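You operate a simulated robot arm through the tools that you are given. There is no shell and no other tool.

You are at the controls of a simulated robot arm. One attempt, no reset.

## Task
Make the chassis rig safe for work on the pack.
Fine: dial to N, key off and SAFE showing; service plug, then battery plug, standing on the teal mat. Pull no other plug; leave the levers. Set down upright: service plug, battery plug.

The check looks at the end state, three seconds after you hand in, the way a careful person would. Anything else that was tipped, shoved, dropped, spilled or broken makes it a failure.

## Robot
A 7-joint arm with a two-finger gripper, fixed in place. Base frame: the origin is on the floor under the middle of its stand, x ahead of it, y to its left, z up; the work surface is at about z = 820. Readings come in mm, degrees, newtons and seconds.
With the tool pointing down near the work surface it reaches from about 340 to 720 mm from the base axis. Its first joint turns from -66.0 to 66.0 degrees. Payload 2.45 kg.
The TCP is the grasp point between the finger pads, 26 mm short of the fingertips. In the tool frame z runs along the fingers and y along their closing line. The gripper opens to 96 mm; its body begins 69 mm behind the TCP.
Orientation is that of the tool frame in the base frame, as a unit quaternion [w, x, y, z]. With the fingers straight down and closing along the base's y, the tool's x points along the base's -x, its y along +y and its z along -z.

## Interface
- The arm moves only by the tool arm_command. Its argument "series" is a list of rows, each an object (a shift or turn left out is 0, a gripper value left out holds the last) with "gripper": the closure in counts, from 0 (fully open) to 255 (shut); "slide": the shift along the base's x, y, z in mm, a list of three; "angular": the turn, a rotation vector about the base's x, y, z in degrees, a list of three. In form: [{"gripper": gripper, "slide": [tx, ty, tz], "angular": [wx, wy, wz]}, ...]. A call has 1 to 20 rows; each row is the pose to reach, as a shift and turn from the pose commanded when the call began. Rows are played at 5 a second. More than 50 mm and 8.6 degrees between two rows, or a gripper value outside its range, and nothing of the call is played. Where a pose cannot be reached the arm comes as near as it can. A force on the tool above 40 N (or 10 N above the force at the start of the call, whichever is more), or a blocked arm, ends the call early, and 0.2 s more pass. Each finger travels about 50 mm/s and halts on what it meets, pressing with about 29 N; the grip force reading is that of the motor and also rises with nothing between the fingers. The clock runs only during rows and for 0.2 s after the last one: add rows that repeat a pose to give the fingers time. It gives the time, the measured TCP pose, the force on the tool (base axes), the opening and the grip force at its end, in the units of the frame above (readings bear some noise), with the torque about the TCP (base axes, N m) and any sound that the robot's microphone picked up.
- Cameras (640 x 400 px; columns grow to the right, rows downward): "scene" is fixed at [193.2, -407.9, 1415.3]; the picture's right is [0.61, -0.79, 0.00], its down [-0.50, -0.38, -0.78] and it looks along [0.62, 0.47, -0.63] (base axes); focal length 312 px, centre (320, 200). "wrist" rides on the gripper at [82, 3, -98] in the tool frame; the picture's right is [-0.04, 1.00, 0.00], its down [-0.73, -0.03, -0.68] and it looks along [-0.68, -0.03, 0.73] (tool axes); focal length 256 px, centre (320, 200). There is no depth. A picture from a camera that has moved, and an enlarged one, comes with that camera's place and axes in the base frame and with its lens. The place of the scene camera against the robot may be out by one fixed shift of up to 25 mm in any direction.
- grab_frame(camera): a new picture of that camera. The clock stands still meanwhile.
- inspect(camera, box): a new picture of the part [left, top, right, bottom] of that camera's present view, enlarged. The clock stands still meanwhile.
- finish_job(): hands the job in; it is judged then, once.

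Nothing tells you positions but the pictures and the camera data. Unless the task says otherwise, let go and move clear before handing in.

The tools are called after "Emit:" as a command line: name --argument value ..., lists and objects as JSON in quotes. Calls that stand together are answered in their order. arm_command: Moves the arm, as the interface text tells. Its arguments: {"type":"object","properties":{"series":{"type":"array","items":{"type":"object","properties":{"gripper":{"type":"number"},"slide":{"type":"array","items":{"type":"number"}},"angular":{"type":"array","items":{"type":"number"}}}}}},"required":["series"]} The other tools are called the same way: grab_frame (camera) takes a picture; inspect (camera, box) takes an enlarged picture of a part of a camera's view; finish_job () hands the job in.

At the start:

```text
time: 0.0
tool_pos: [444.7, 46.8, 1103.6]
ee_rot: [0.001, 0.0, 1.0, 0.0]
wrist_force: [0.2, 0.7, 1.0]
moment: [0.03, -0.02, 0.02]
opening: 96.1
grip_force: 0.0
```

scene: 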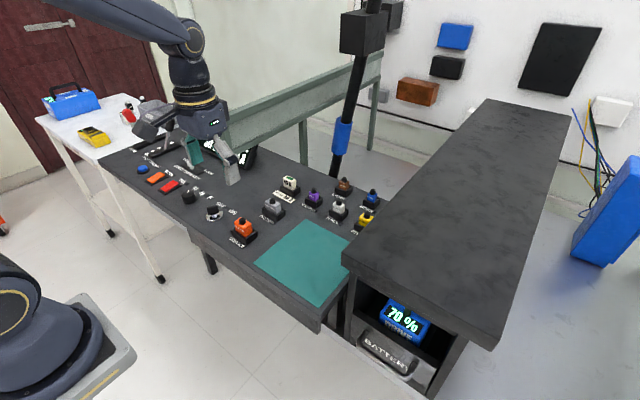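
wrist: 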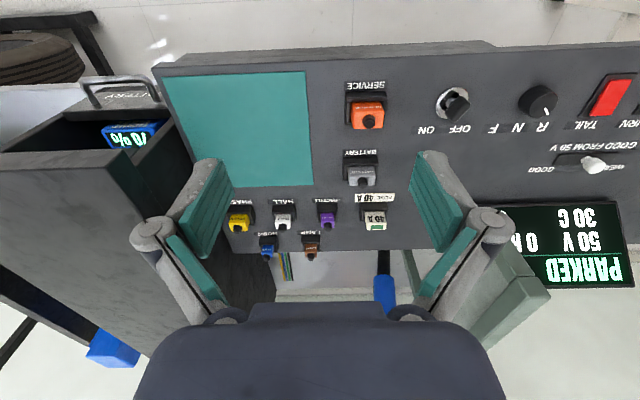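

I see a dark panel with a key switch, a selector dial, several plugs, and a teal mat to the arm's right. I'll enlarge the views before moving anything.

Emit:
inspect --camera "wrist" --box '[320, 60, 640, 260]'

Emit:
inspect --camera "wrist" --box '[150, 60, 410, 270]'

Emit:
inspect --camera "scene" --box '[100, 110, 300, 250]'

Emit:
inspect --camera "scene" --box '[200, 160, 400, 300]'

```text
2.00 times, centred on (480, 160) of wrist
camera zoom: at [363.7, 49.9, 1201.2], right [0.04, 1.0, 0.0], down [0.73, -0.03, 0.68], along [0.68, -0.03, -0.73], focal length 512 px, centre (0, 280)
```

zoom: 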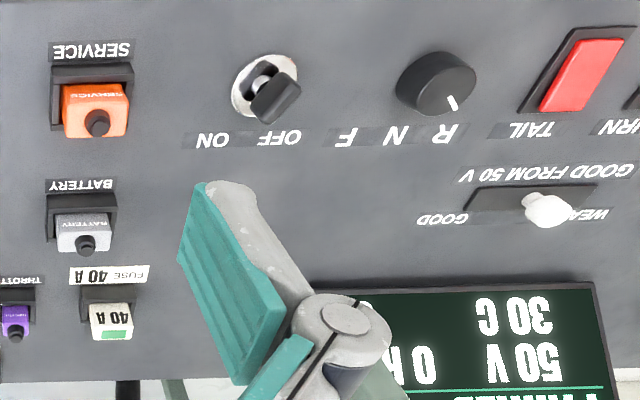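

```text
1.90 times, centred on (280, 165) of wrist
camera zoom: at [363.7, 49.9, 1201.2], right [0.04, 1.0, 0.0], down [0.73, -0.03, 0.68], along [0.68, -0.03, -0.73], focal length 488 px, centre (396, 267)
```

zoom: 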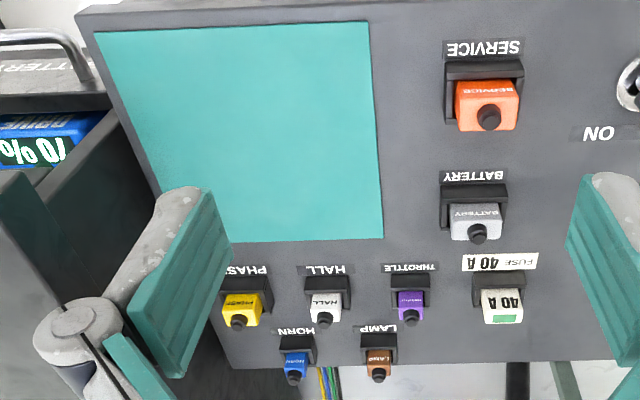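

```text
2.86 times, centred on (200, 180) of scene
camera zoom: at [193.2, -407.9, 1415.3], right [0.61, -0.79, 0.0], down [-0.5, -0.38, -0.78], along [0.62, 0.47, -0.63], focal length 890 px, centre (663, 257)
```

zoom: 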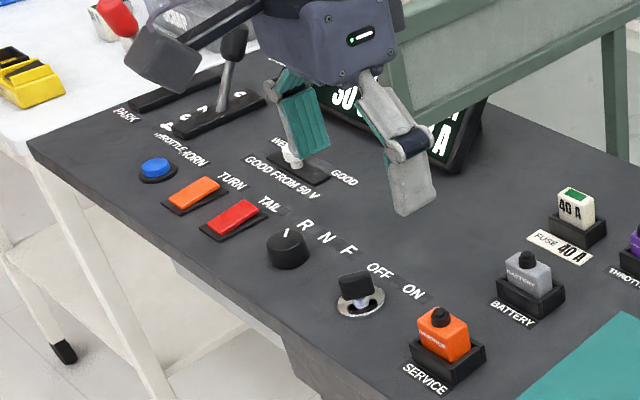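

```text
2.86 times, centred on (300, 230) of scene
camera zoom: at [193.2, -407.9, 1415.3], right [0.61, -0.79, 0.0], down [-0.5, -0.38, -0.78], along [0.62, 0.47, -0.63], focal length 890 px, centre (377, 114)
```

zoom: 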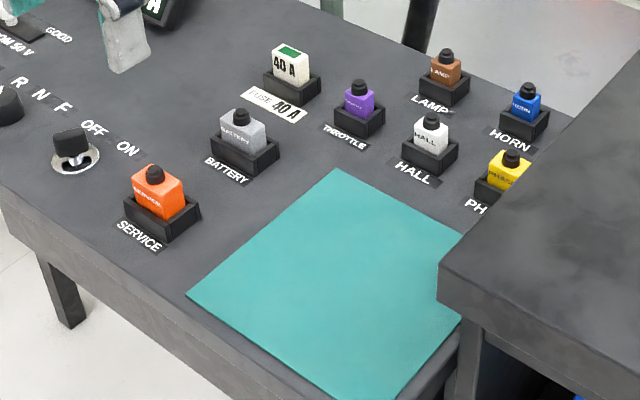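

The dial points at R, and the key seems to be at ON. The service plug is near (525, 110), the battery plug near (627, 110), the key near (520, 242) and the dial near (520, 355). I'll move over the dial and key for a closer look.

Emit:
arm_command --series '[{"slide": [0, 45, -15]}, {"slide": [0, 90, -30]}, {"slide": [0, 135, -45]}, {"slide": [0, 180, -60]}, {"slide": [0, 220, -80]}, {"slide": [0, 250, -100]}, {"slide": [0, 250, -100]}]'

Emit:
grab_frame --camera "wrist"

Emit:
grab_frame --camera "scene"

```text
time: 1.6
tool_pos: [446.1, 297.9, 1003.3]
ee_rot: [0.0, 0.001, 1.0, 0.0]
wrist_force: [0.3, -0.4, 0.2]
moment: [0.01, -0.02, -0.02]
opening: 96.1
grip_force: 0.0
```

```text
taken
camera wrist: at [364.1, 300.6, 1101.0], right [0.04, 1.0, 0.0], down [0.73, -0.03, 0.68], along [0.68, -0.03, -0.73], focal length 256 px, centre (320, 200)
```

wrist: 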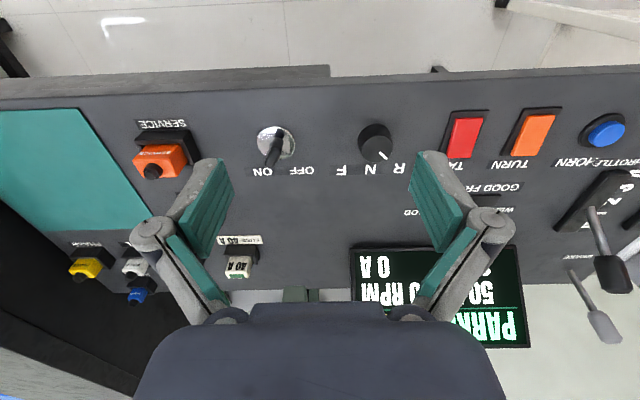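

```text
taken
```

scene: 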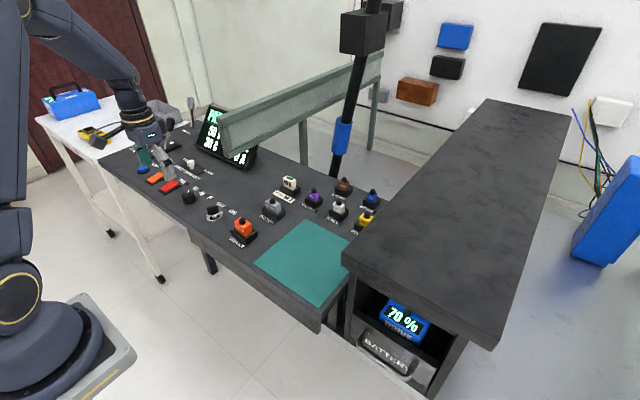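

Emit:
inspect --camera "wrist" --box '[230, 90, 440, 220]'

Emit:
inspect --camera "scene" --box '[130, 95, 270, 195]'

Emit:
inspect --camera "scene" --box '[170, 160, 270, 250]'

Emit:
inspect --camera "wrist" --box '[340, 230, 540, 360]'

```text
3.05 times, centred on (335, 155) of wrist
camera zoom: at [364.1, 300.6, 1101.0], right [0.04, 1.0, 0.0], down [0.73, -0.03, 0.68], along [0.68, -0.03, -0.73], focal length 780 px, centre (274, 337)
```

zoom: 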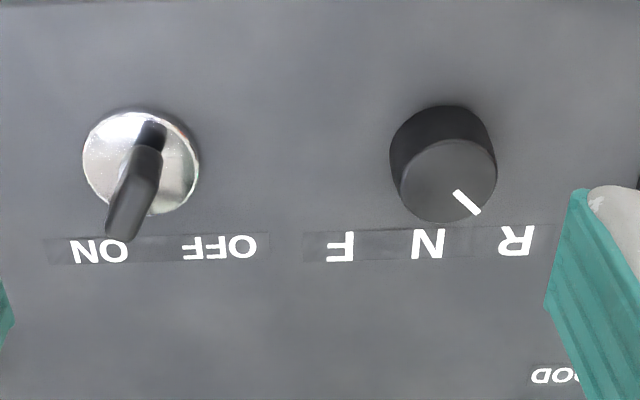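

```text
4.00 times, centred on (200, 145) of scene
camera zoom: at [193.2, -407.8, 1415.3], right [0.61, -0.79, 0.0], down [-0.5, -0.38, -0.78], along [0.62, 0.47, -0.63], focal length 1247 px, centre (800, 420)
```

zoom: 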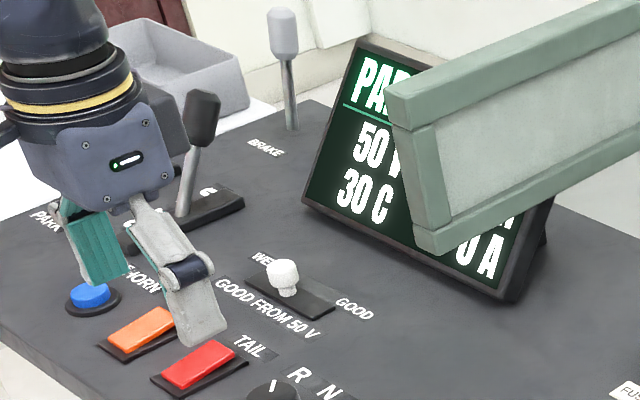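

```text
4.44 times, centred on (220, 205) of scene
camera zoom: at [193.2, -407.8, 1415.3], right [0.61, -0.79, 0.0], down [-0.5, -0.38, -0.78], along [0.62, 0.47, -0.63], focal length 1385 px, centre (764, 178)
```

zoom: 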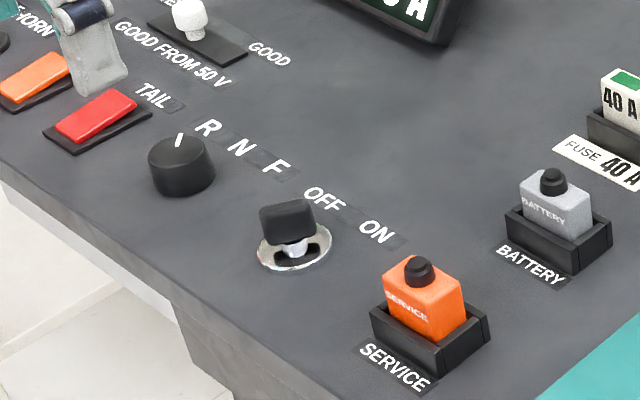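

```text
3.08 times, centred on (440, 295) of wrist
camera zoom: at [364.1, 300.6, 1101.0], right [0.04, 1.0, 0.0], down [0.73, -0.03, 0.68], along [0.68, -0.03, -0.73], focal length 788 px, centre (-49, -92)
```

zoom: 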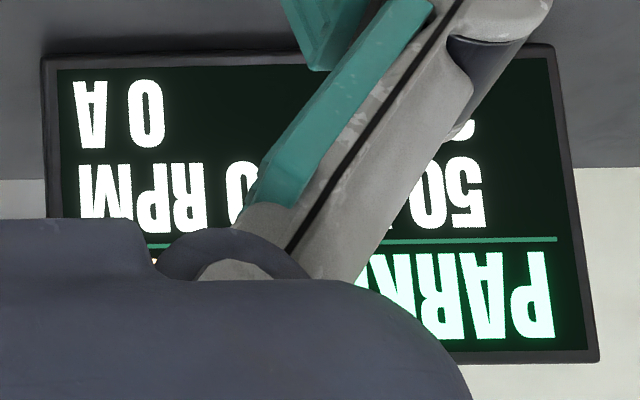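

The display reads PARKED, 50 V, 0 RPM, 30 C and 0 A. I make the dial (524, 360) with its top near z 845 and its pointer about 41° toward R; the key is at (525, 240), turned to ON. I'll half-close the fingers and hover over the dial.

Emit:
arm_command --series '[{"slide": [26, 21, -25], "gripper": 96}, {"slide": [52, 42, -50], "gripper": 96}, {"slide": [79, 63, -80], "gripper": 96}, {"slide": [79, 63, -100], "gripper": 96}, {"slide": [79, 63, -100], "gripper": 96}, {"slide": [79, 63, -100], "gripper": 96}]'

Emit:
grab_frame --camera "wrist"

```text
time: 3.0
tool_pos: [524.3, 358.8, 903.9]
ee_rot: [0.0, 0.0, 1.0, 0.0]
wrist_force: [-0.4, -0.7, 0.4]
moment: [0.04, -0.02, -0.04]
opening: 60.2
grip_force: 0.0
```

```text
taken
camera wrist: at [442.4, 362.7, 1000.4], right [0.04, 1.0, 0.0], down [0.73, -0.03, 0.68], along [0.68, -0.03, -0.73], focal length 256 px, centre (320, 200)
```

wrist: 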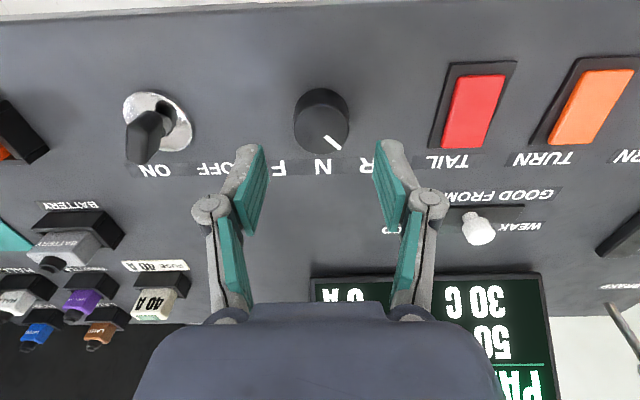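

Emit:
inspect --camera "wrist" --box '[180, 70, 460, 245]'

Emit:
grab_frame --camera "scene"

Emit:
inspect --camera "scene" --box '[120, 100, 260, 200]'

```text
2.29 times, centred on (320, 158) of wrist
camera zoom: at [442.4, 362.7, 1000.4], right [0.04, 1.0, 0.0], down [0.73, -0.03, 0.68], along [0.68, -0.03, -0.73], focal length 585 px, centre (320, 297)
```

zoom: 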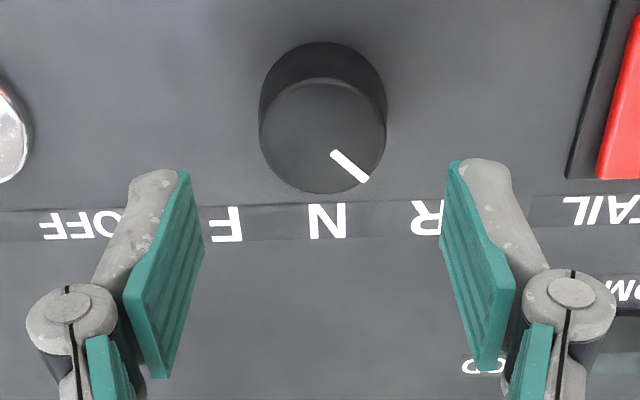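

```text
taken
```

scene: 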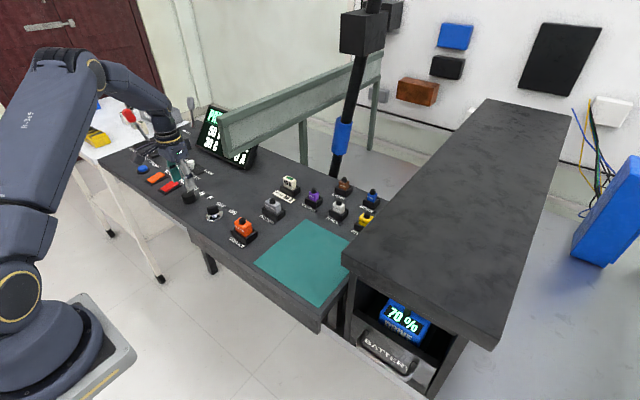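

```text
4.00 times, centred on (190, 150) of scene
camera zoom: at [193.2, -407.9, 1415.3], right [0.61, -0.79, 0.0], down [-0.5, -0.38, -0.78], along [0.62, 0.47, -0.63], focal length 1247 px, centre (840, 400)
```

zoom: 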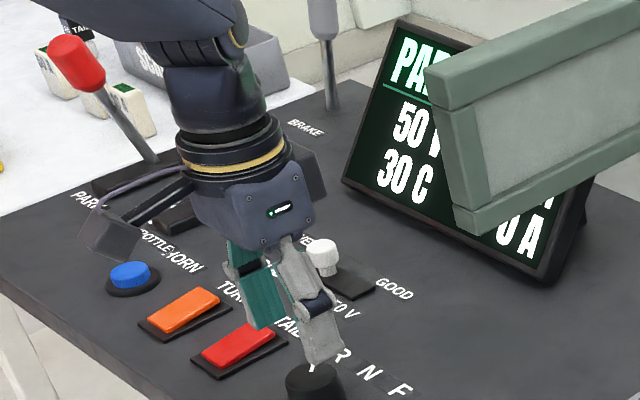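

The dial holds at (524, 360), with the panel at z 820 and the fingertips about 24 mm past the TCP at this opening. I'll lower the fingers around the dial and grip it.

Emit:
arm_command --series '[{"slide": [0, 0, -16], "gripper": 96}, {"slide": [0, 0, -32], "gripper": 96}, {"slide": [0, 0, -44], "gripper": 96}, {"slide": [0, 0, -48], "gripper": 96}, {"slide": [0, 0, -48], "gripper": 96}]'

Emit:
grab_frame --camera "wrist"

```text
time: 4.2
tool_pos: [524.8, 358.9, 854.9]
ee_rot: [0.0, 0.0, 1.0, 0.0]
wrist_force: [0.0, 0.4, -0.6]
moment: [-0.02, -0.02, 0.01]
opening: 60.1
grip_force: 0.0
```

```text
taken
camera wrist: at [442.5, 362.8, 952.8], right [0.04, 1.0, 0.0], down [0.73, -0.03, 0.68], along [0.68, -0.03, -0.73], focal length 256 px, centre (320, 200)
```

wrist: 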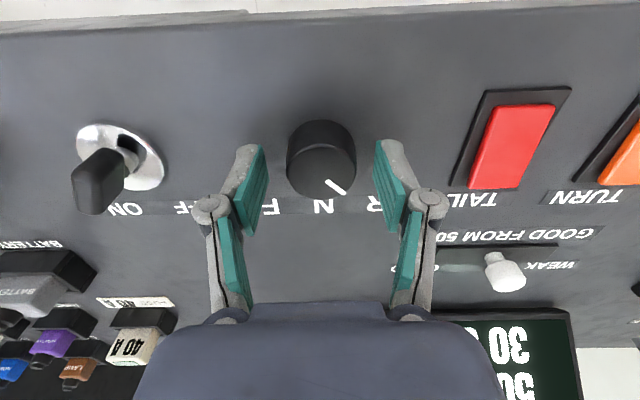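

Emit:
arm_command --series '[{"gripper": 200}, {"gripper": 200}, {"gripper": 200}, {"gripper": 200}]'

Emit:
grab_frame --camera "wrist"

```text
time: 5.2
tool_pos: [523.5, 360.6, 856.1]
ee_rot: [-0.001, 0.001, 1.0, 0.001]
wrist_force: [1.4, 5.5, -2.8]
moment: [0.19, -0.14, -0.04]
opening: 37.7
grip_force: 44.9
```

```text
taken
camera wrist: at [442.5, 363.3, 953.0], right [0.04, 1.0, 0.0], down [0.73, -0.03, 0.68], along [0.68, -0.03, -0.73], focal length 256 px, centre (320, 200)
```

wrist: 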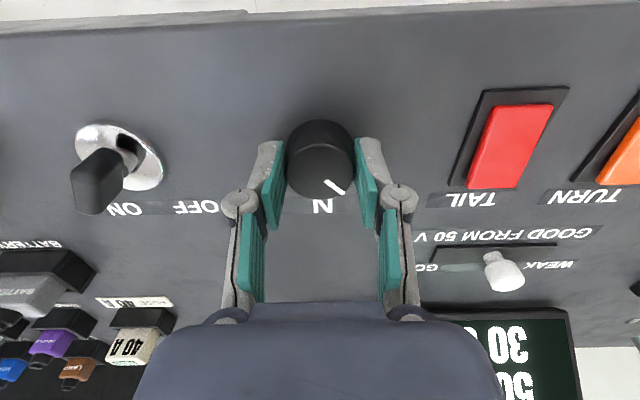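

Emit:
arm_command --series '[{"angular": [0, 0, -7], "gripper": 200}, {"angular": [0, 0, -14], "gripper": 200}, {"angular": [0, 0, -21], "gripper": 200}, {"angular": [0, 0, -28], "gripper": 200}, {"angular": [0, 0, -35], "gripper": 200}, {"angular": [0, 0, -40], "gripper": 200}, {"angular": [0, 0, -40], "gripper": 200}]'

Emit:
grab_frame --camera "wrist"

Emit:
inspect --camera "scene" --box '[140, 140, 260, 240]'

```text
time: 6.8
tool_pos: [524.4, 359.7, 855.2]
ee_rot: [0.001, 0.343, 0.939, 0.001]
wrist_force: [3.9, 14.7, -8.5]
moment: [0.23, -0.28, -0.02]
opening: 37.9
grip_force: 44.7
```

```text
taken
camera wrist: at [464.0, 415.5, 953.2], right [0.67, 0.74, 0.0], down [0.54, -0.5, 0.68], along [0.5, -0.46, -0.73], focal length 256 px, centre (320, 200)
```

wrist: 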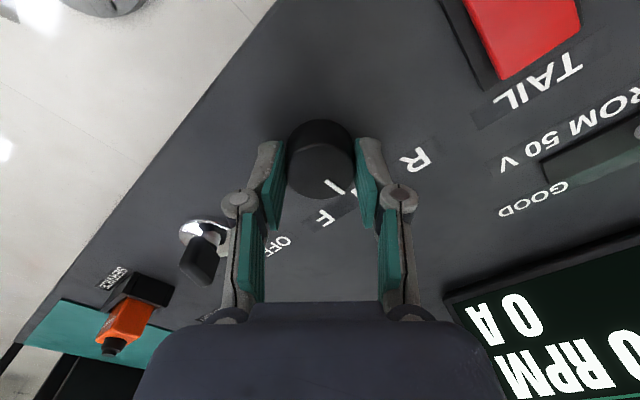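

```text
4.00 times, centred on (200, 190) of scene
camera zoom: at [193.5, -407.4, 1415.4], right [0.61, -0.79, 0.0], down [-0.5, -0.38, -0.78], along [0.62, 0.47, -0.63], focal length 1247 px, centre (800, 240)
```

zoom: 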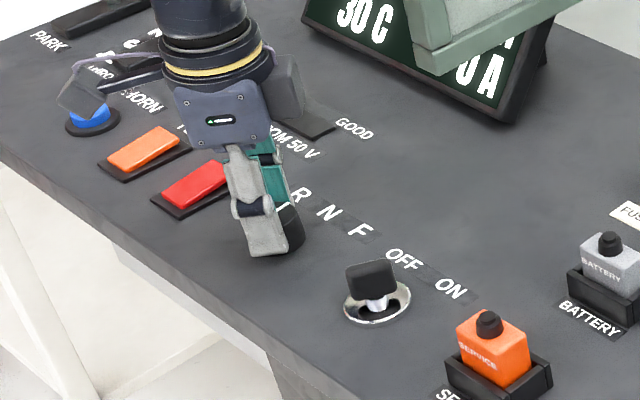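

The dial turned with the fingers. I'll release it, rise a little and check where the pointer settles.

Emit:
arm_command --series '[{"gripper": 96}, {"gripper": 96}, {"gripper": 96}, {"gripper": 96, "slide": [0, 0, 20]}, {"gripper": 96, "slide": [0, 0, 45]}, {"gripper": 96, "slide": [0, 0, 60]}, {"gripper": 96, "slide": [0, 0, 60]}]'

Emit:
grab_frame --camera "wrist"

Emit:
inspect --camera "scene" --box '[140, 140, 260, 240]'

```text
time: 8.4
tool_pos: [525.2, 359.3, 916.4]
ee_rot: [0.0, 0.342, 0.94, 0.0]
wrist_force: [0.5, 0.7, 0.1]
moment: [-0.02, 0.01, 0.01]
opening: 60.0
grip_force: 0.1
```

```text
taken
camera wrist: at [463.9, 414.3, 1013.6], right [0.67, 0.74, 0.0], down [0.54, -0.49, 0.68], along [0.5, -0.46, -0.73], focal length 256 px, centre (320, 200)
```

wrist: 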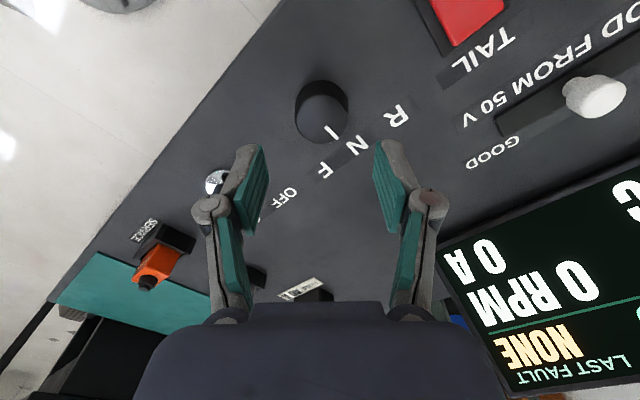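

```text
4.00 times, centred on (200, 190) of scene
camera zoom: at [193.2, -407.9, 1415.3], right [0.61, -0.79, 0.0], down [-0.5, -0.38, -0.78], along [0.62, 0.47, -0.63], focal length 1247 px, centre (800, 240)
```

zoom: 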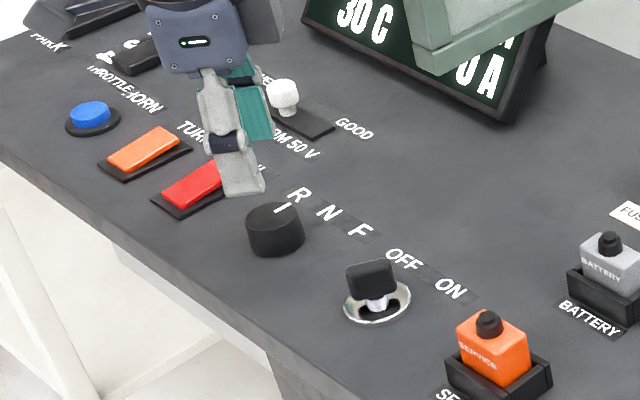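

Emit:
inspect --camera "wrist" --box '[270, 60, 420, 190]'

```text
3.08 times, centred on (345, 125) of wrist
camera zoom: at [463.9, 414.3, 1013.6], right [0.67, 0.74, 0.0], down [0.54, -0.49, 0.68], along [0.5, -0.46, -0.73], focal length 788 px, centre (243, 431)
```

zoom: 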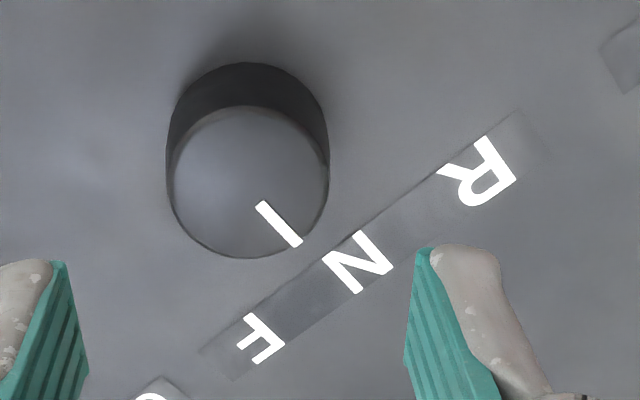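

The dial now points at N. Next I'll slide over to the key with the fingers already turned to match its ON angle.

Emit:
arm_command --series '[{"slide": [0, -40, 10]}, {"slide": [0, -80, 10]}, {"slide": [1, -120, 10]}, {"slide": [1, -120, 10]}]'

Emit:
grab_frame --camera "wrist"

Emit:
inspect --camera "wrist" --box '[240, 70, 420, 220]'

Emit:
inspect --camera "scene" --box '[160, 160, 260, 240]'

```text
time: 9.4
tool_pos: [524.4, 239.9, 926.4]
ee_rot: [0.0, 0.342, 0.94, 0.0]
wrist_force: [0.0, -0.5, 0.9]
moment: [-0.01, 0.02, 0.01]
opening: 60.2
grip_force: 0.1
```

```text
taken
camera wrist: at [464.3, 294.3, 1022.7], right [0.67, 0.74, 0.0], down [0.54, -0.49, 0.68], along [0.5, -0.46, -0.73], focal length 256 px, centre (320, 200)
```

wrist: 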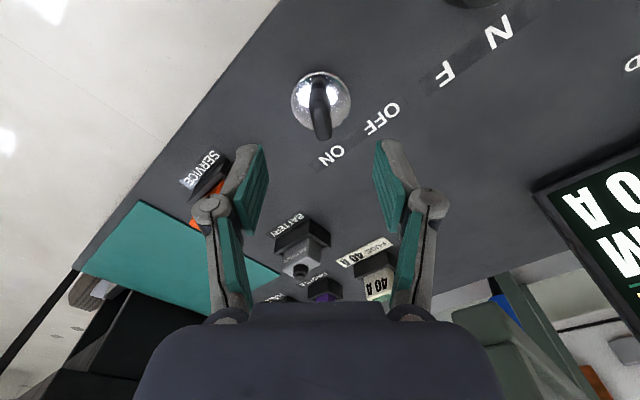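

```text
2.67 times, centred on (330, 145) of wrist
camera zoom: at [464.3, 294.3, 1022.7], right [0.67, 0.74, 0.0], down [0.54, -0.49, 0.68], along [0.5, -0.46, -0.73], focal length 683 px, centre (293, 347)
```

zoom: 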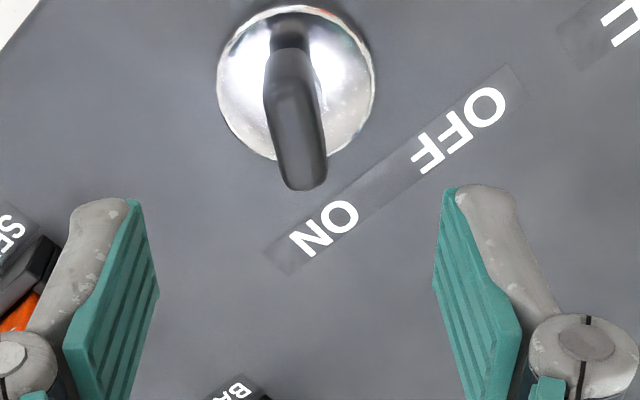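

```text
5.00 times, centred on (210, 200) of scene
camera zoom: at [193.2, -407.9, 1415.3], right [0.61, -0.79, 0.0], down [-0.5, -0.38, -0.78], along [0.62, 0.47, -0.63], focal length 1558 px, centre (870, 200)
```

zoom: 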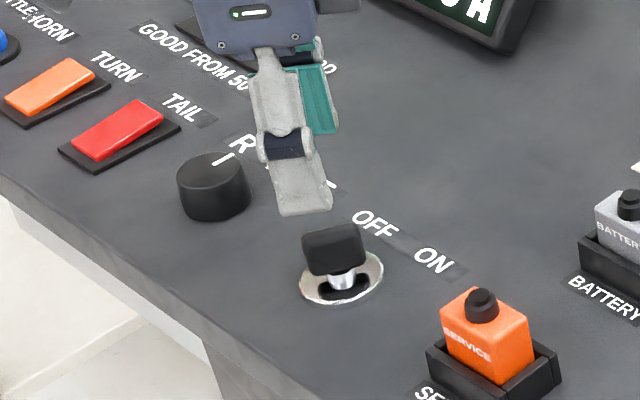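

The key bow lies at about −33° (ON), centred near (524, 240.5), roughly 28 × 11 mm with its top near z 856. I'll align the fingers, lower over it and grip it.

Emit:
arm_command --series '[{"slide": [0, 0, 0], "angular": [0, 0, 6], "gripper": 140}, {"slide": [-0.5, 0.5, -20], "angular": [0, 0, 6], "gripper": 140}, {"slide": [-0.5, 0.5, -40], "angular": [0, 0, 6], "gripper": 140}, {"slide": [-0.5, 0.5, -55], "angular": [0, 0, 6], "gripper": 140}, {"slide": [-0.5, 0.5, -63], "angular": [0, 0, 6], "gripper": 140}, {"slide": [-0.5, 0.5, -63], "angular": [0, 0, 6], "gripper": 140}]'

Emit:
grab_frame --camera "wrist"

Emit:
inspect --camera "wrist" --box '[240, 70, 420, 220]'

```text
time: 10.8
tool_pos: [524.9, 239.8, 863.0]
ee_rot: [0.0, 0.292, 0.956, 0.0]
wrist_force: [-0.4, 0.0, 0.7]
moment: [-0.04, 0.04, -0.01]
opening: 43.2
grip_force: 0.1
```

```text
taken
camera wrist: at [459.3, 288.4, 959.6], right [0.59, 0.81, 0.0], down [0.59, -0.43, 0.68], along [0.55, -0.4, -0.73], focal length 256 px, centre (320, 200)
```

wrist: 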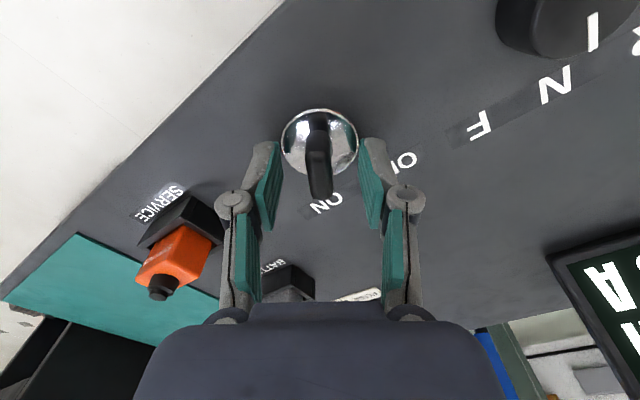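

```text
2.67 times, centred on (330, 145) of wrist
camera zoom: at [459.3, 288.4, 959.6], right [0.59, 0.81, 0.0], down [0.59, -0.43, 0.68], along [0.55, -0.4, -0.73], focal length 683 px, centre (293, 347)
```

zoom: 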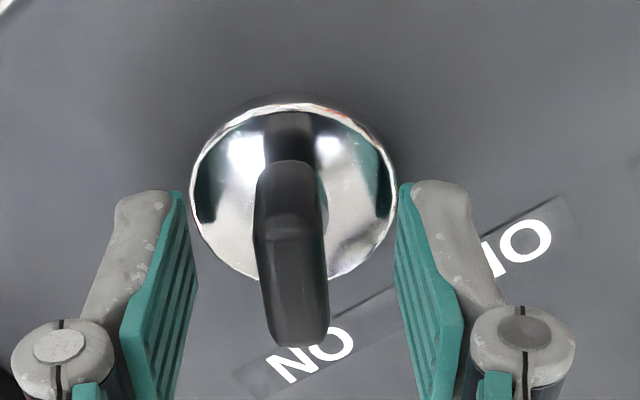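

Emit:
arm_command --series '[{"gripper": 255}, {"gripper": 255}, {"gripper": 255}, {"gripper": 255}, {"gripper": 255}]'

Emit:
inspect --camera "wrist" --box '[240, 70, 420, 220]'

```text
time: 12.0
tool_pos: [525.3, 240.2, 862.7]
ee_rot: [0.0, 0.291, 0.957, 0.001]
wrist_force: [0.4, 0.1, -2.2]
moment: [-0.12, -0.22, 0.92]
opening: 13.8
grip_force: 40.2
```

```text
2.67 times, centred on (330, 145) of wrist
camera zoom: at [459.1, 288.4, 959.7], right [0.59, 0.81, 0.0], down [0.59, -0.43, 0.68], along [0.55, -0.4, -0.73], focal length 683 px, centre (293, 347)
```

zoom: 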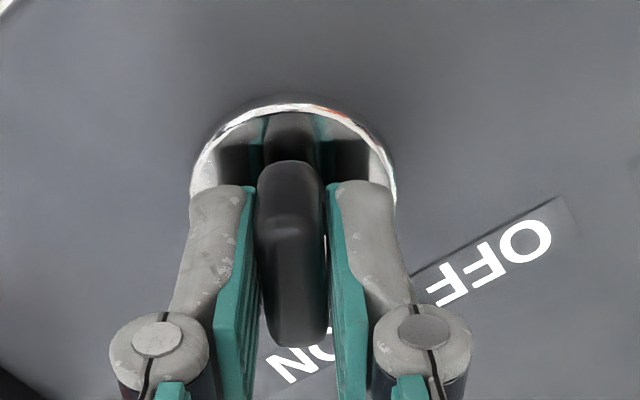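

Emit:
arm_command --series '[{"angular": [0, 0, 7], "gripper": 255}, {"angular": [0, 0, 14], "gripper": 255}, {"angular": [0, 0, 21], "gripper": 255}, {"angular": [0, 0, 28], "gripper": 255}, {"angular": [0, 0, 35], "gripper": 255}, {"angular": [0, 0, 42], "gripper": 255}, {"angular": [0, 0, 49], "gripper": 255}, {"angular": [0, 0, 56], "gripper": 255}, {"angular": [0, 0, 61], "gripper": 255}, {"angular": [0, 0, 61], "gripper": 255}]'

Emit:
grab_frame --camera "wrist"

Emit:
grab_frame --camera "scene"

```text
time: 14.2
tool_pos: [524.8, 239.8, 862.7]
ee_rot: [0.0, -0.235, 0.972, -0.001]
wrist_force: [4.4, 4.5, -14.2]
moment: [0.46, -0.87, 0.03]
opening: 13.1
grip_force: 39.6
```

```text
taken
camera wrist: at [450.8, 205.9, 959.7], right [-0.42, 0.91, 0.0], down [0.67, 0.31, 0.68], along [0.62, 0.28, -0.73], focal length 256 px, centre (320, 200)
```

wrist: 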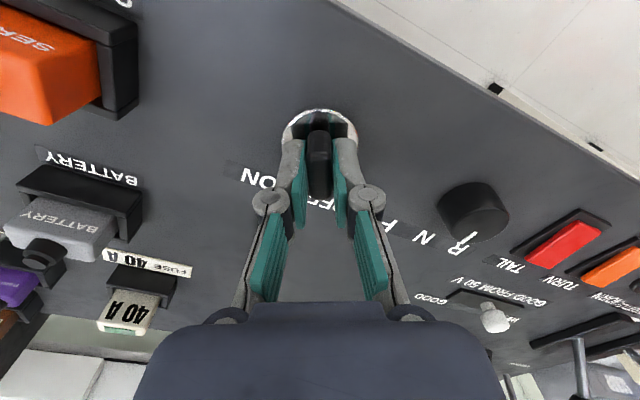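

```text
taken
```

scene: 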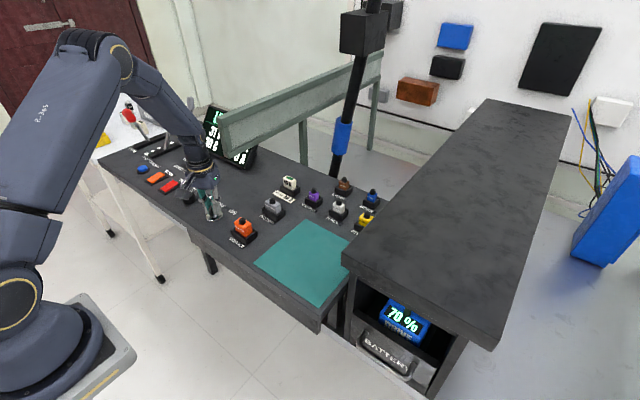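

Emit:
inspect --camera "wrist" --box '[380, 160, 560, 280]'

Emit:
inspect --camera "scene" --box '[180, 90, 280, 180]'

Emit:
inspect --camera "wrist" --box '[240, 90, 400, 220]'

```text
3.33 times, centred on (470, 220) of wrist
camera zoom: at [450.8, 205.9, 959.7], right [-0.42, 0.91, 0.0], down [0.67, 0.31, 0.68], along [0.62, 0.28, -0.73], focal length 853 px, centre (-180, 133)
```

zoom: 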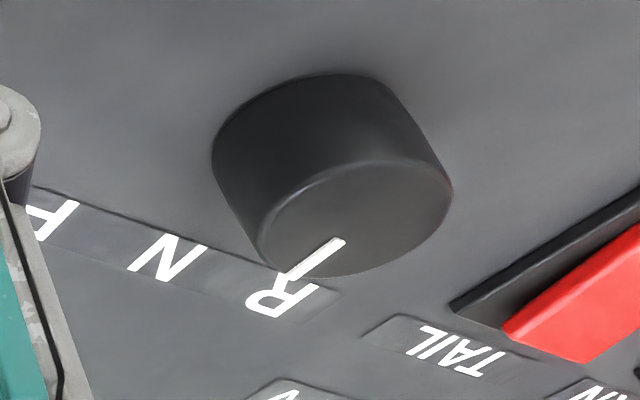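

```text
4.44 times, centred on (230, 135) of scene
camera zoom: at [193.6, -407.7, 1415.3], right [0.61, -0.79, 0.0], down [-0.5, -0.38, -0.78], along [0.62, 0.47, -0.63], focal length 1385 px, centre (720, 489)
```

zoom: 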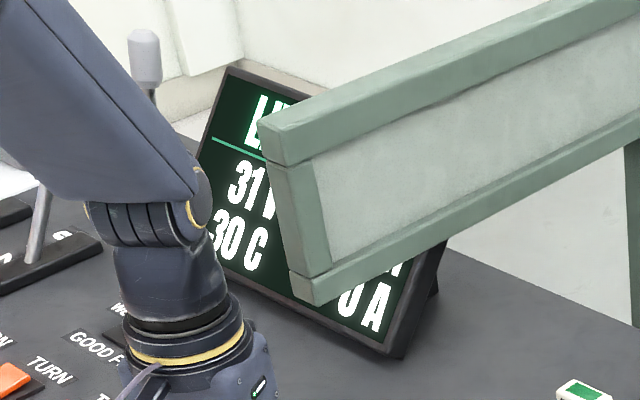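

```text
3.08 times, centred on (320, 155) of wrist
camera zoom: at [450.8, 205.9, 959.7], right [-0.42, 0.91, 0.0], down [0.67, 0.31, 0.68], along [0.62, 0.28, -0.73], focal length 788 px, centre (320, 338)
```

zoom: 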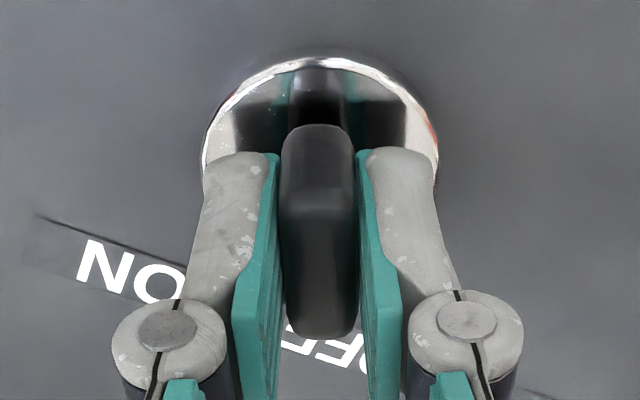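

The display now starts with "LI" at 31 V, which looks like LIVE with the bus discharging. I'll turn the key a few more degrees so it's properly at OFF.

Emit:
arm_command --series '[{"angular": [0, 0, 3], "gripper": 255}, {"angular": [0, 0, 5], "gripper": 255}, {"angular": [0, 0, 5], "gripper": 255}]'

Emit:
inspect --camera "scene" --box '[180, 90, 280, 180]'

```text
time: 15.0
tool_pos: [524.1, 240.1, 862.2]
ee_rot: [0.0, -0.275, 0.961, 0.0]
wrist_force: [8.4, 5.4, -14.6]
moment: [0.09, -0.1, -1.06]
opening: 13.4
grip_force: 39.9
```

```text
4.44 times, centred on (230, 135) of scene
camera zoom: at [193.7, -407.6, 1415.3], right [0.61, -0.79, 0.0], down [-0.5, -0.38, -0.78], along [0.62, 0.47, -0.63], focal length 1385 px, centre (720, 489)
```

zoom: 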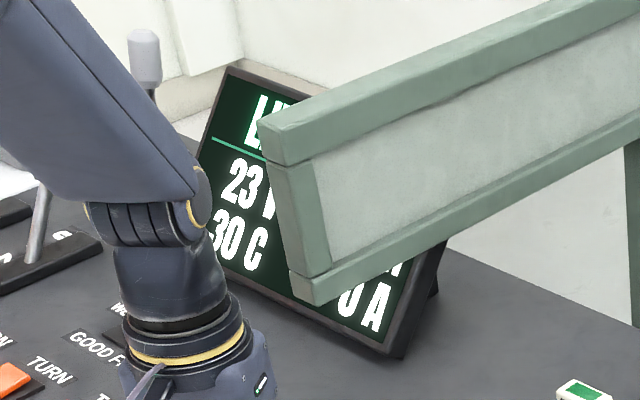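

The twisting resistance shows the key is at its stop and the voltage is still falling. I'll release, rise straight up and check the key and the display.

Emit:
arm_command --series '[{"gripper": 140}, {"gripper": 140}, {"gripper": 140}, {"gripper": 140}, {"gripper": 140, "slide": [0, 0, 20]}, {"gripper": 140, "slide": [0, 0, 50]}, {"gripper": 140, "slide": [0, 0, 80]}, {"gripper": 140, "slide": [0, 0, 80]}]'

Emit:
grab_frame --camera "wrist"

Emit:
grab_frame --camera "scene"

Emit:
inspect --camera "scene" --box '[170, 90, 270, 180]'

```text
time: 16.8
tool_pos: [525.6, 240.6, 941.6]
ee_rot: [0.0, -0.275, 0.961, 0.0]
wrist_force: [0.6, 1.6, -0.2]
moment: [-0.02, 0.01, -0.02]
opening: 43.3
grip_force: 0.0
```

```text
taken
camera wrist: at [453.8, 199.9, 1040.1], right [-0.5, 0.87, 0.0], down [0.64, 0.36, 0.68], along [0.59, 0.34, -0.73], focal length 256 px, centre (320, 200)
```

wrist: 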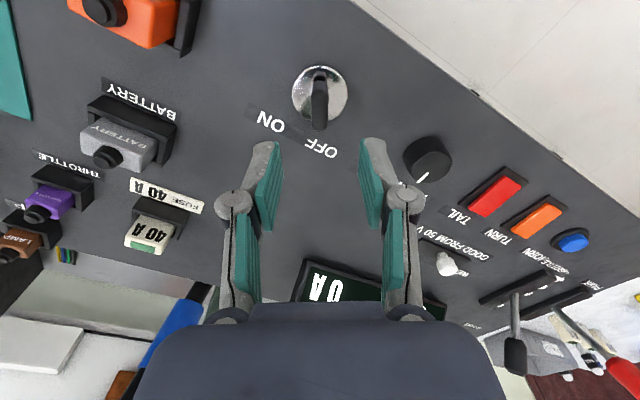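

```text
taken
```

scene: 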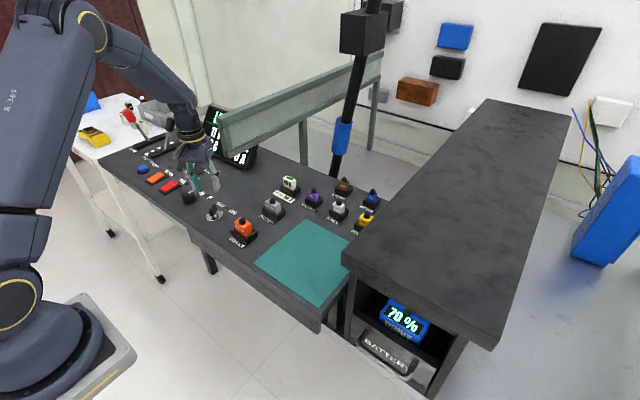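

```text
4.44 times, centred on (220, 135) of scene
camera zoom: at [193.2, -407.9, 1415.3], right [0.61, -0.79, 0.0], down [-0.5, -0.38, -0.78], along [0.62, 0.47, -0.63], focal length 1385 px, centre (764, 489)
```

zoom: 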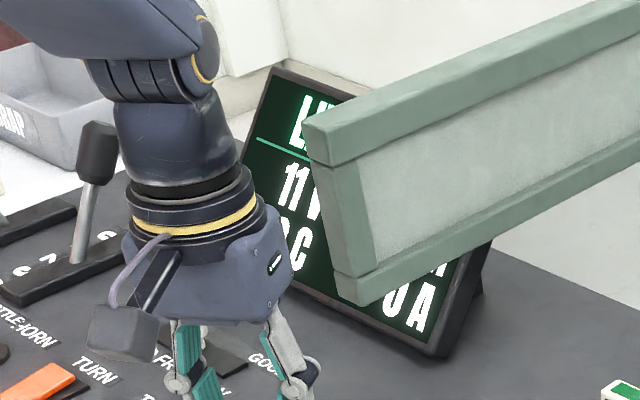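

The key is at OFF and the voltage is down to 11 V. While it discharges I'll move toward the service plug for a good look.

Emit:
arm_command --series '[{"slide": [-4, -26, 6], "angular": [0, 0, -6.4], "gripper": 0}, {"slide": [-8, -52, 12], "angular": [0, 0, -12.8], "gripper": 0}, {"slide": [-12, -78, 18], "angular": [0, 0, -19.2], "gripper": 0}, {"slide": [-16, -104, 24], "angular": [0, 0, -25.6], "gripper": 0}, {"slide": [-20, -130, 30], "angular": [0, 0, -32], "gripper": 0}, {"slide": [-20, -130, 30], "angular": [0, 0, -32], "gripper": 0}]'

Emit:
grab_frame --camera "wrist"

Emit:
inspect --camera "wrist" --box '[240, 60, 400, 180]'

Emit:
inspect --camera "scene" --box '[170, 90, 270, 180]'

Emit:
inspect --camera "scene" --box '[170, 160, 300, 260]'

```text
time: 18.2
tool_pos: [505.1, 108.5, 972.6]
ee_rot: [0.0, 0.0, 1.0, 0.001]
wrist_force: [0.4, 0.2, 0.1]
moment: [0.0, -0.03, -0.03]
opening: 96.1
grip_force: 0.1
```

```text
taken
camera wrist: at [423.5, 113.1, 1070.3], right [0.04, 1.0, 0.0], down [0.73, -0.03, 0.68], along [0.68, -0.03, -0.73], focal length 256 px, centre (320, 200)
```

wrist: 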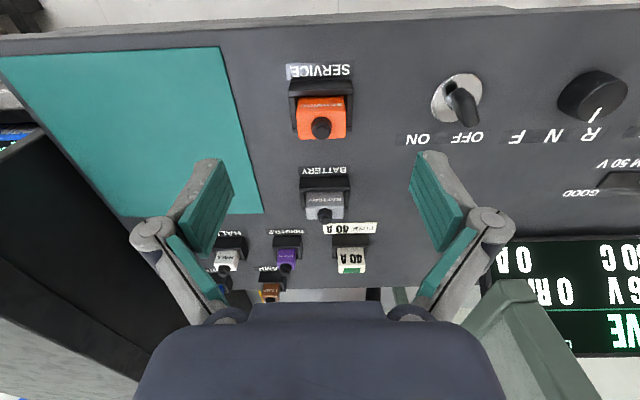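

```text
3.33 times, centred on (320, 120) of wrist
camera zoom: at [423.5, 113.1, 1070.3], right [0.04, 1.0, 0.0], down [0.73, -0.03, 0.68], along [0.68, -0.03, -0.73], focal length 853 px, centre (320, 467)
```

zoom: 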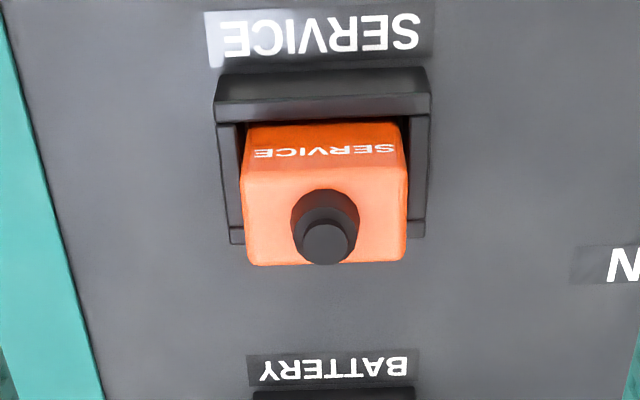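

```text
4.44 times, centred on (220, 135) of scene
camera zoom: at [193.2, -407.9, 1415.3], right [0.61, -0.79, 0.0], down [-0.5, -0.38, -0.78], along [0.62, 0.47, -0.63], focal length 1385 px, centre (764, 489)
```

zoom: 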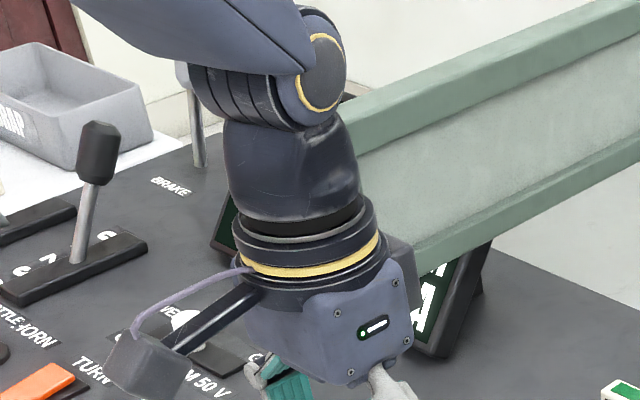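

```text
4.00 times, centred on (235, 210) of scene
camera zoom: at [193.2, -407.9, 1415.3], right [0.61, -0.79, 0.0], down [-0.5, -0.38, -0.78], along [0.62, 0.47, -0.63], focal length 1247 px, centre (660, 160)
```

zoom: 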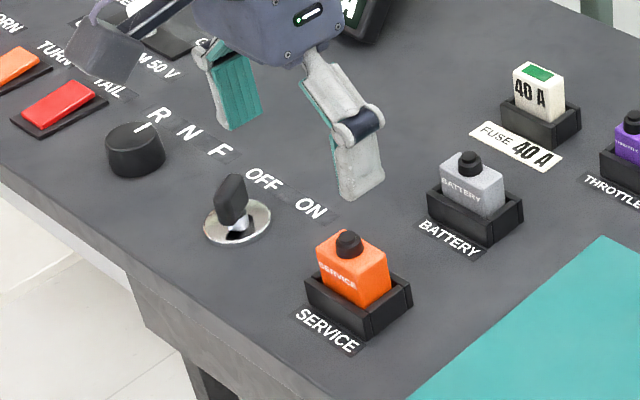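

Emit:
inspect --camera "wrist" --box '[480, 230, 640, 360]'

Emit:
inspect --camera "wrist" --box '[0, 30, 300, 330]'

Emit:
inspect --camera "wrist" --box '[420, 60, 640, 200]'

```text
3.08 times, centred on (560, 295) of wrist
camera zoom: at [423.5, 113.1, 1070.3], right [0.04, 1.0, 0.0], down [0.73, -0.03, 0.68], along [0.68, -0.03, -0.73], focal length 788 px, centre (-418, -92)
```

zoom: 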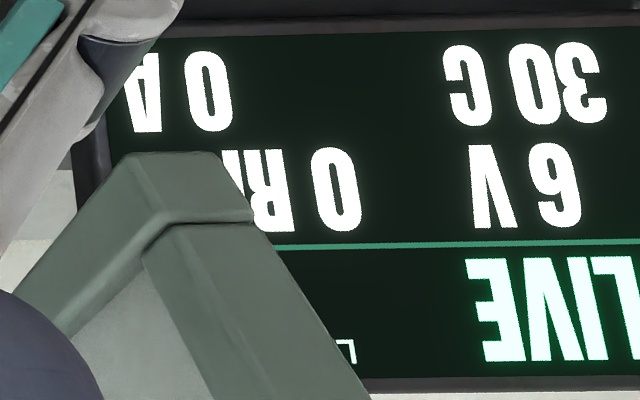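

```text
1.33 times, centred on (150, 180) of wrist
camera zoom: at [423.5, 113.1, 1070.3], right [0.04, 1.0, 0.0], down [0.73, -0.03, 0.68], along [0.68, -0.03, -0.73], focal length 341 px, centre (547, 227)
```

zoom: 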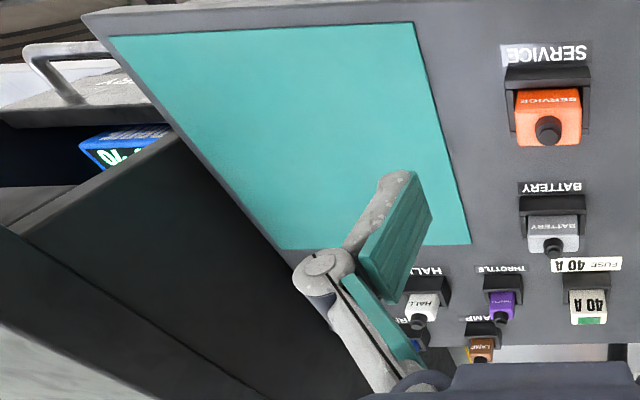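

```text
2.86 times, centred on (530, 130) of wrist
camera zoom: at [423.5, 113.1, 1070.3], right [0.04, 1.0, 0.0], down [0.73, -0.03, 0.68], along [0.68, -0.03, -0.73], focal length 731 px, centre (-280, 400)
```

zoom: 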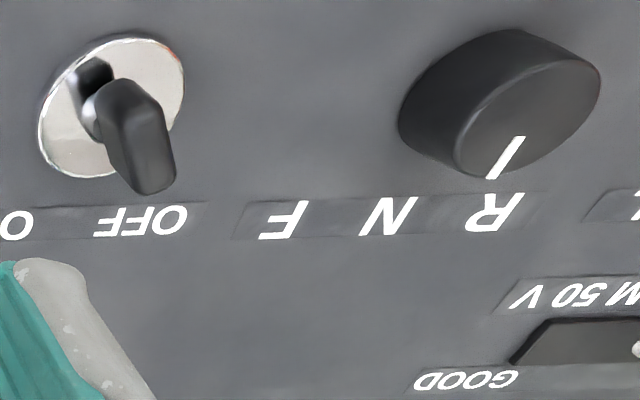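

The display reads LIVE at 6 V, the key is at OFF and the dial is at N. I'll hold still until it shows SAFE.

Emit:
arm_command --series '[{"gripper": 0}, {"gripper": 0}, {"gripper": 0}, {"gripper": 0}, {"gripper": 0}, {"gripper": 0}, {"gripper": 0}, {"gripper": 0}, {"gripper": 0}, {"gripper": 0}, {"gripper": 0}, {"gripper": 0}, {"gripper": 0}, {"gripper": 0}, {"gripper": 0}]'

Emit:
inspect --camera "wrist" --box '[480, 230, 640, 360]'

```text
time: 21.4
tool_pos: [505.3, 110.1, 973.4]
ee_rot: [0.0, 0.0, 1.0, 0.0]
wrist_force: [1.3, 0.9, 0.1]
moment: [0.01, -0.01, -0.02]
opening: 96.0
grip_force: 0.0
```

```text
3.08 times, centred on (560, 295) of wrist
camera zoom: at [423.6, 113.4, 1070.3], right [0.04, 1.0, 0.0], down [0.73, -0.03, 0.68], along [0.68, -0.03, -0.73], focal length 788 px, centre (-418, -92)
```

zoom: 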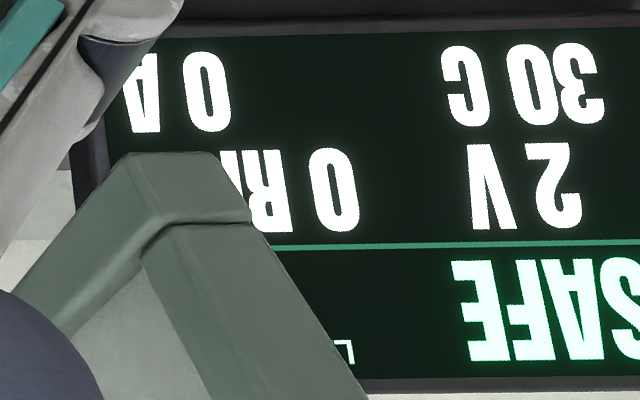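

SAFE is now showing at 2 V. I'll position over the service plug, about (529.5, 110), and look before descending.

Emit:
arm_command --series '[{"slide": [12, 0, -20], "gripper": 75}, {"slide": [25, 0, -40], "gripper": 75}, {"slide": [25, 0, -58], "gripper": 75}, {"slide": [25, 0, -58], "gripper": 75}]'

Emit:
inspect --camera "wrist" --box '[200, 60, 440, 240]'

Emit:
inspect --camera "scene" --box '[190, 170, 310, 260]'

```text
time: 22.4
tool_pos: [530.1, 109.0, 912.2]
ee_rot: [0.0, 0.0, 1.0, 0.001]
wrist_force: [0.4, 0.5, 1.1]
moment: [0.02, -0.03, 0.02]
opening: 67.6
grip_force: 0.1
```

```text
2.22 times, centred on (320, 150) of wrist
camera zoom: at [447.7, 113.6, 1011.3], right [0.04, 1.0, 0.0], down [0.73, -0.03, 0.68], along [0.68, -0.03, -0.73], focal length 569 px, centre (320, 311)
```

zoom: 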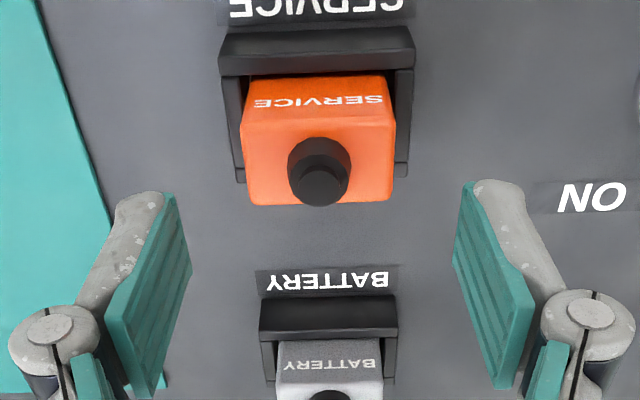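

```text
4.44 times, centred on (250, 215) of scene
camera zoom: at [193.2, -407.9, 1415.3], right [0.61, -0.79, 0.0], down [-0.5, -0.38, -0.78], along [0.62, 0.47, -0.63], focal length 1385 px, centre (631, 133)
```

zoom: 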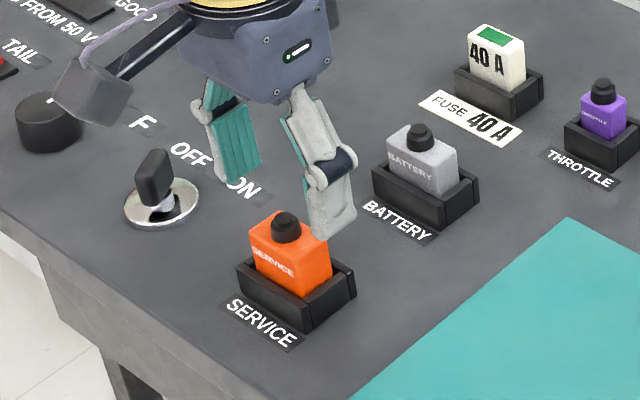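

SAFE is confirmed. The service block is about 42 mm wide in y, with its top near z 859 and the socket rim near 841, so I'll grip it above the rim at TCP z ≈ 869.

Emit:
arm_command --series '[{"slide": [1, 0, -20], "gripper": 75}, {"slide": [1, 0, -38], "gripper": 75}, {"slide": [1, 0, -45.5], "gripper": 75}, {"slide": [1, 0, -45.5], "gripper": 75}, {"slide": [1, 0, -45.5], "gripper": 210}, {"slide": [1, 0, -45.5], "gripper": 210}, {"slide": [1, 0, -45.5], "gripper": 210}, {"slide": [1, 0, -45.5], "gripper": 210}]'

Emit:
inspect --camera "wrist" --box '[200, 60, 440, 240]'

Emit:
inspect --camera "scene" --box '[190, 170, 310, 260]'

```text
time: 24.2
tool_pos: [530.8, 109.2, 868.7]
ee_rot: [0.0, 0.0, 1.0, 0.0]
wrist_force: [-1.0, -0.1, -0.3]
moment: [0.03, -0.01, 0.01]
opening: 41.0
grip_force: 28.6
```

```text
2.22 times, centred on (320, 150) of wrist
camera zoom: at [449.3, 113.4, 966.0], right [0.04, 1.0, 0.0], down [0.73, -0.03, 0.68], along [0.68, -0.03, -0.73], focal length 569 px, centre (320, 311)
```

zoom: 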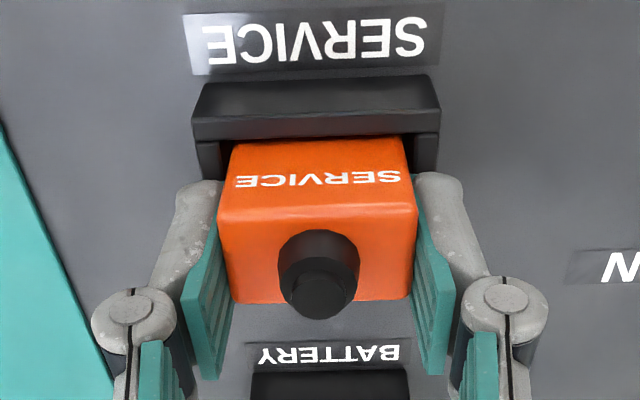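

```text
4.44 times, centred on (250, 215) of scene
camera zoom: at [193.2, -407.9, 1415.3], right [0.61, -0.79, 0.0], down [-0.5, -0.38, -0.78], along [0.62, 0.47, -0.63], focal length 1385 px, centre (631, 133)
```

zoom: 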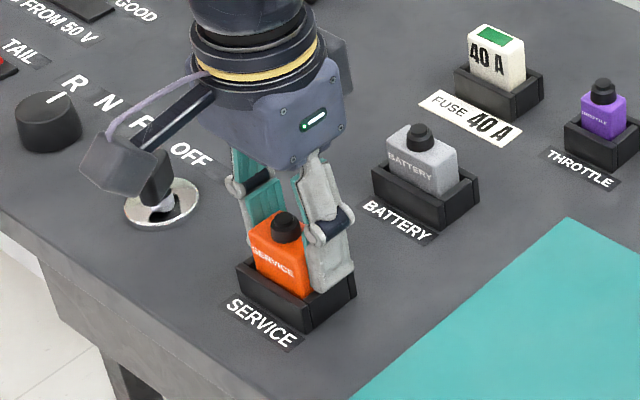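

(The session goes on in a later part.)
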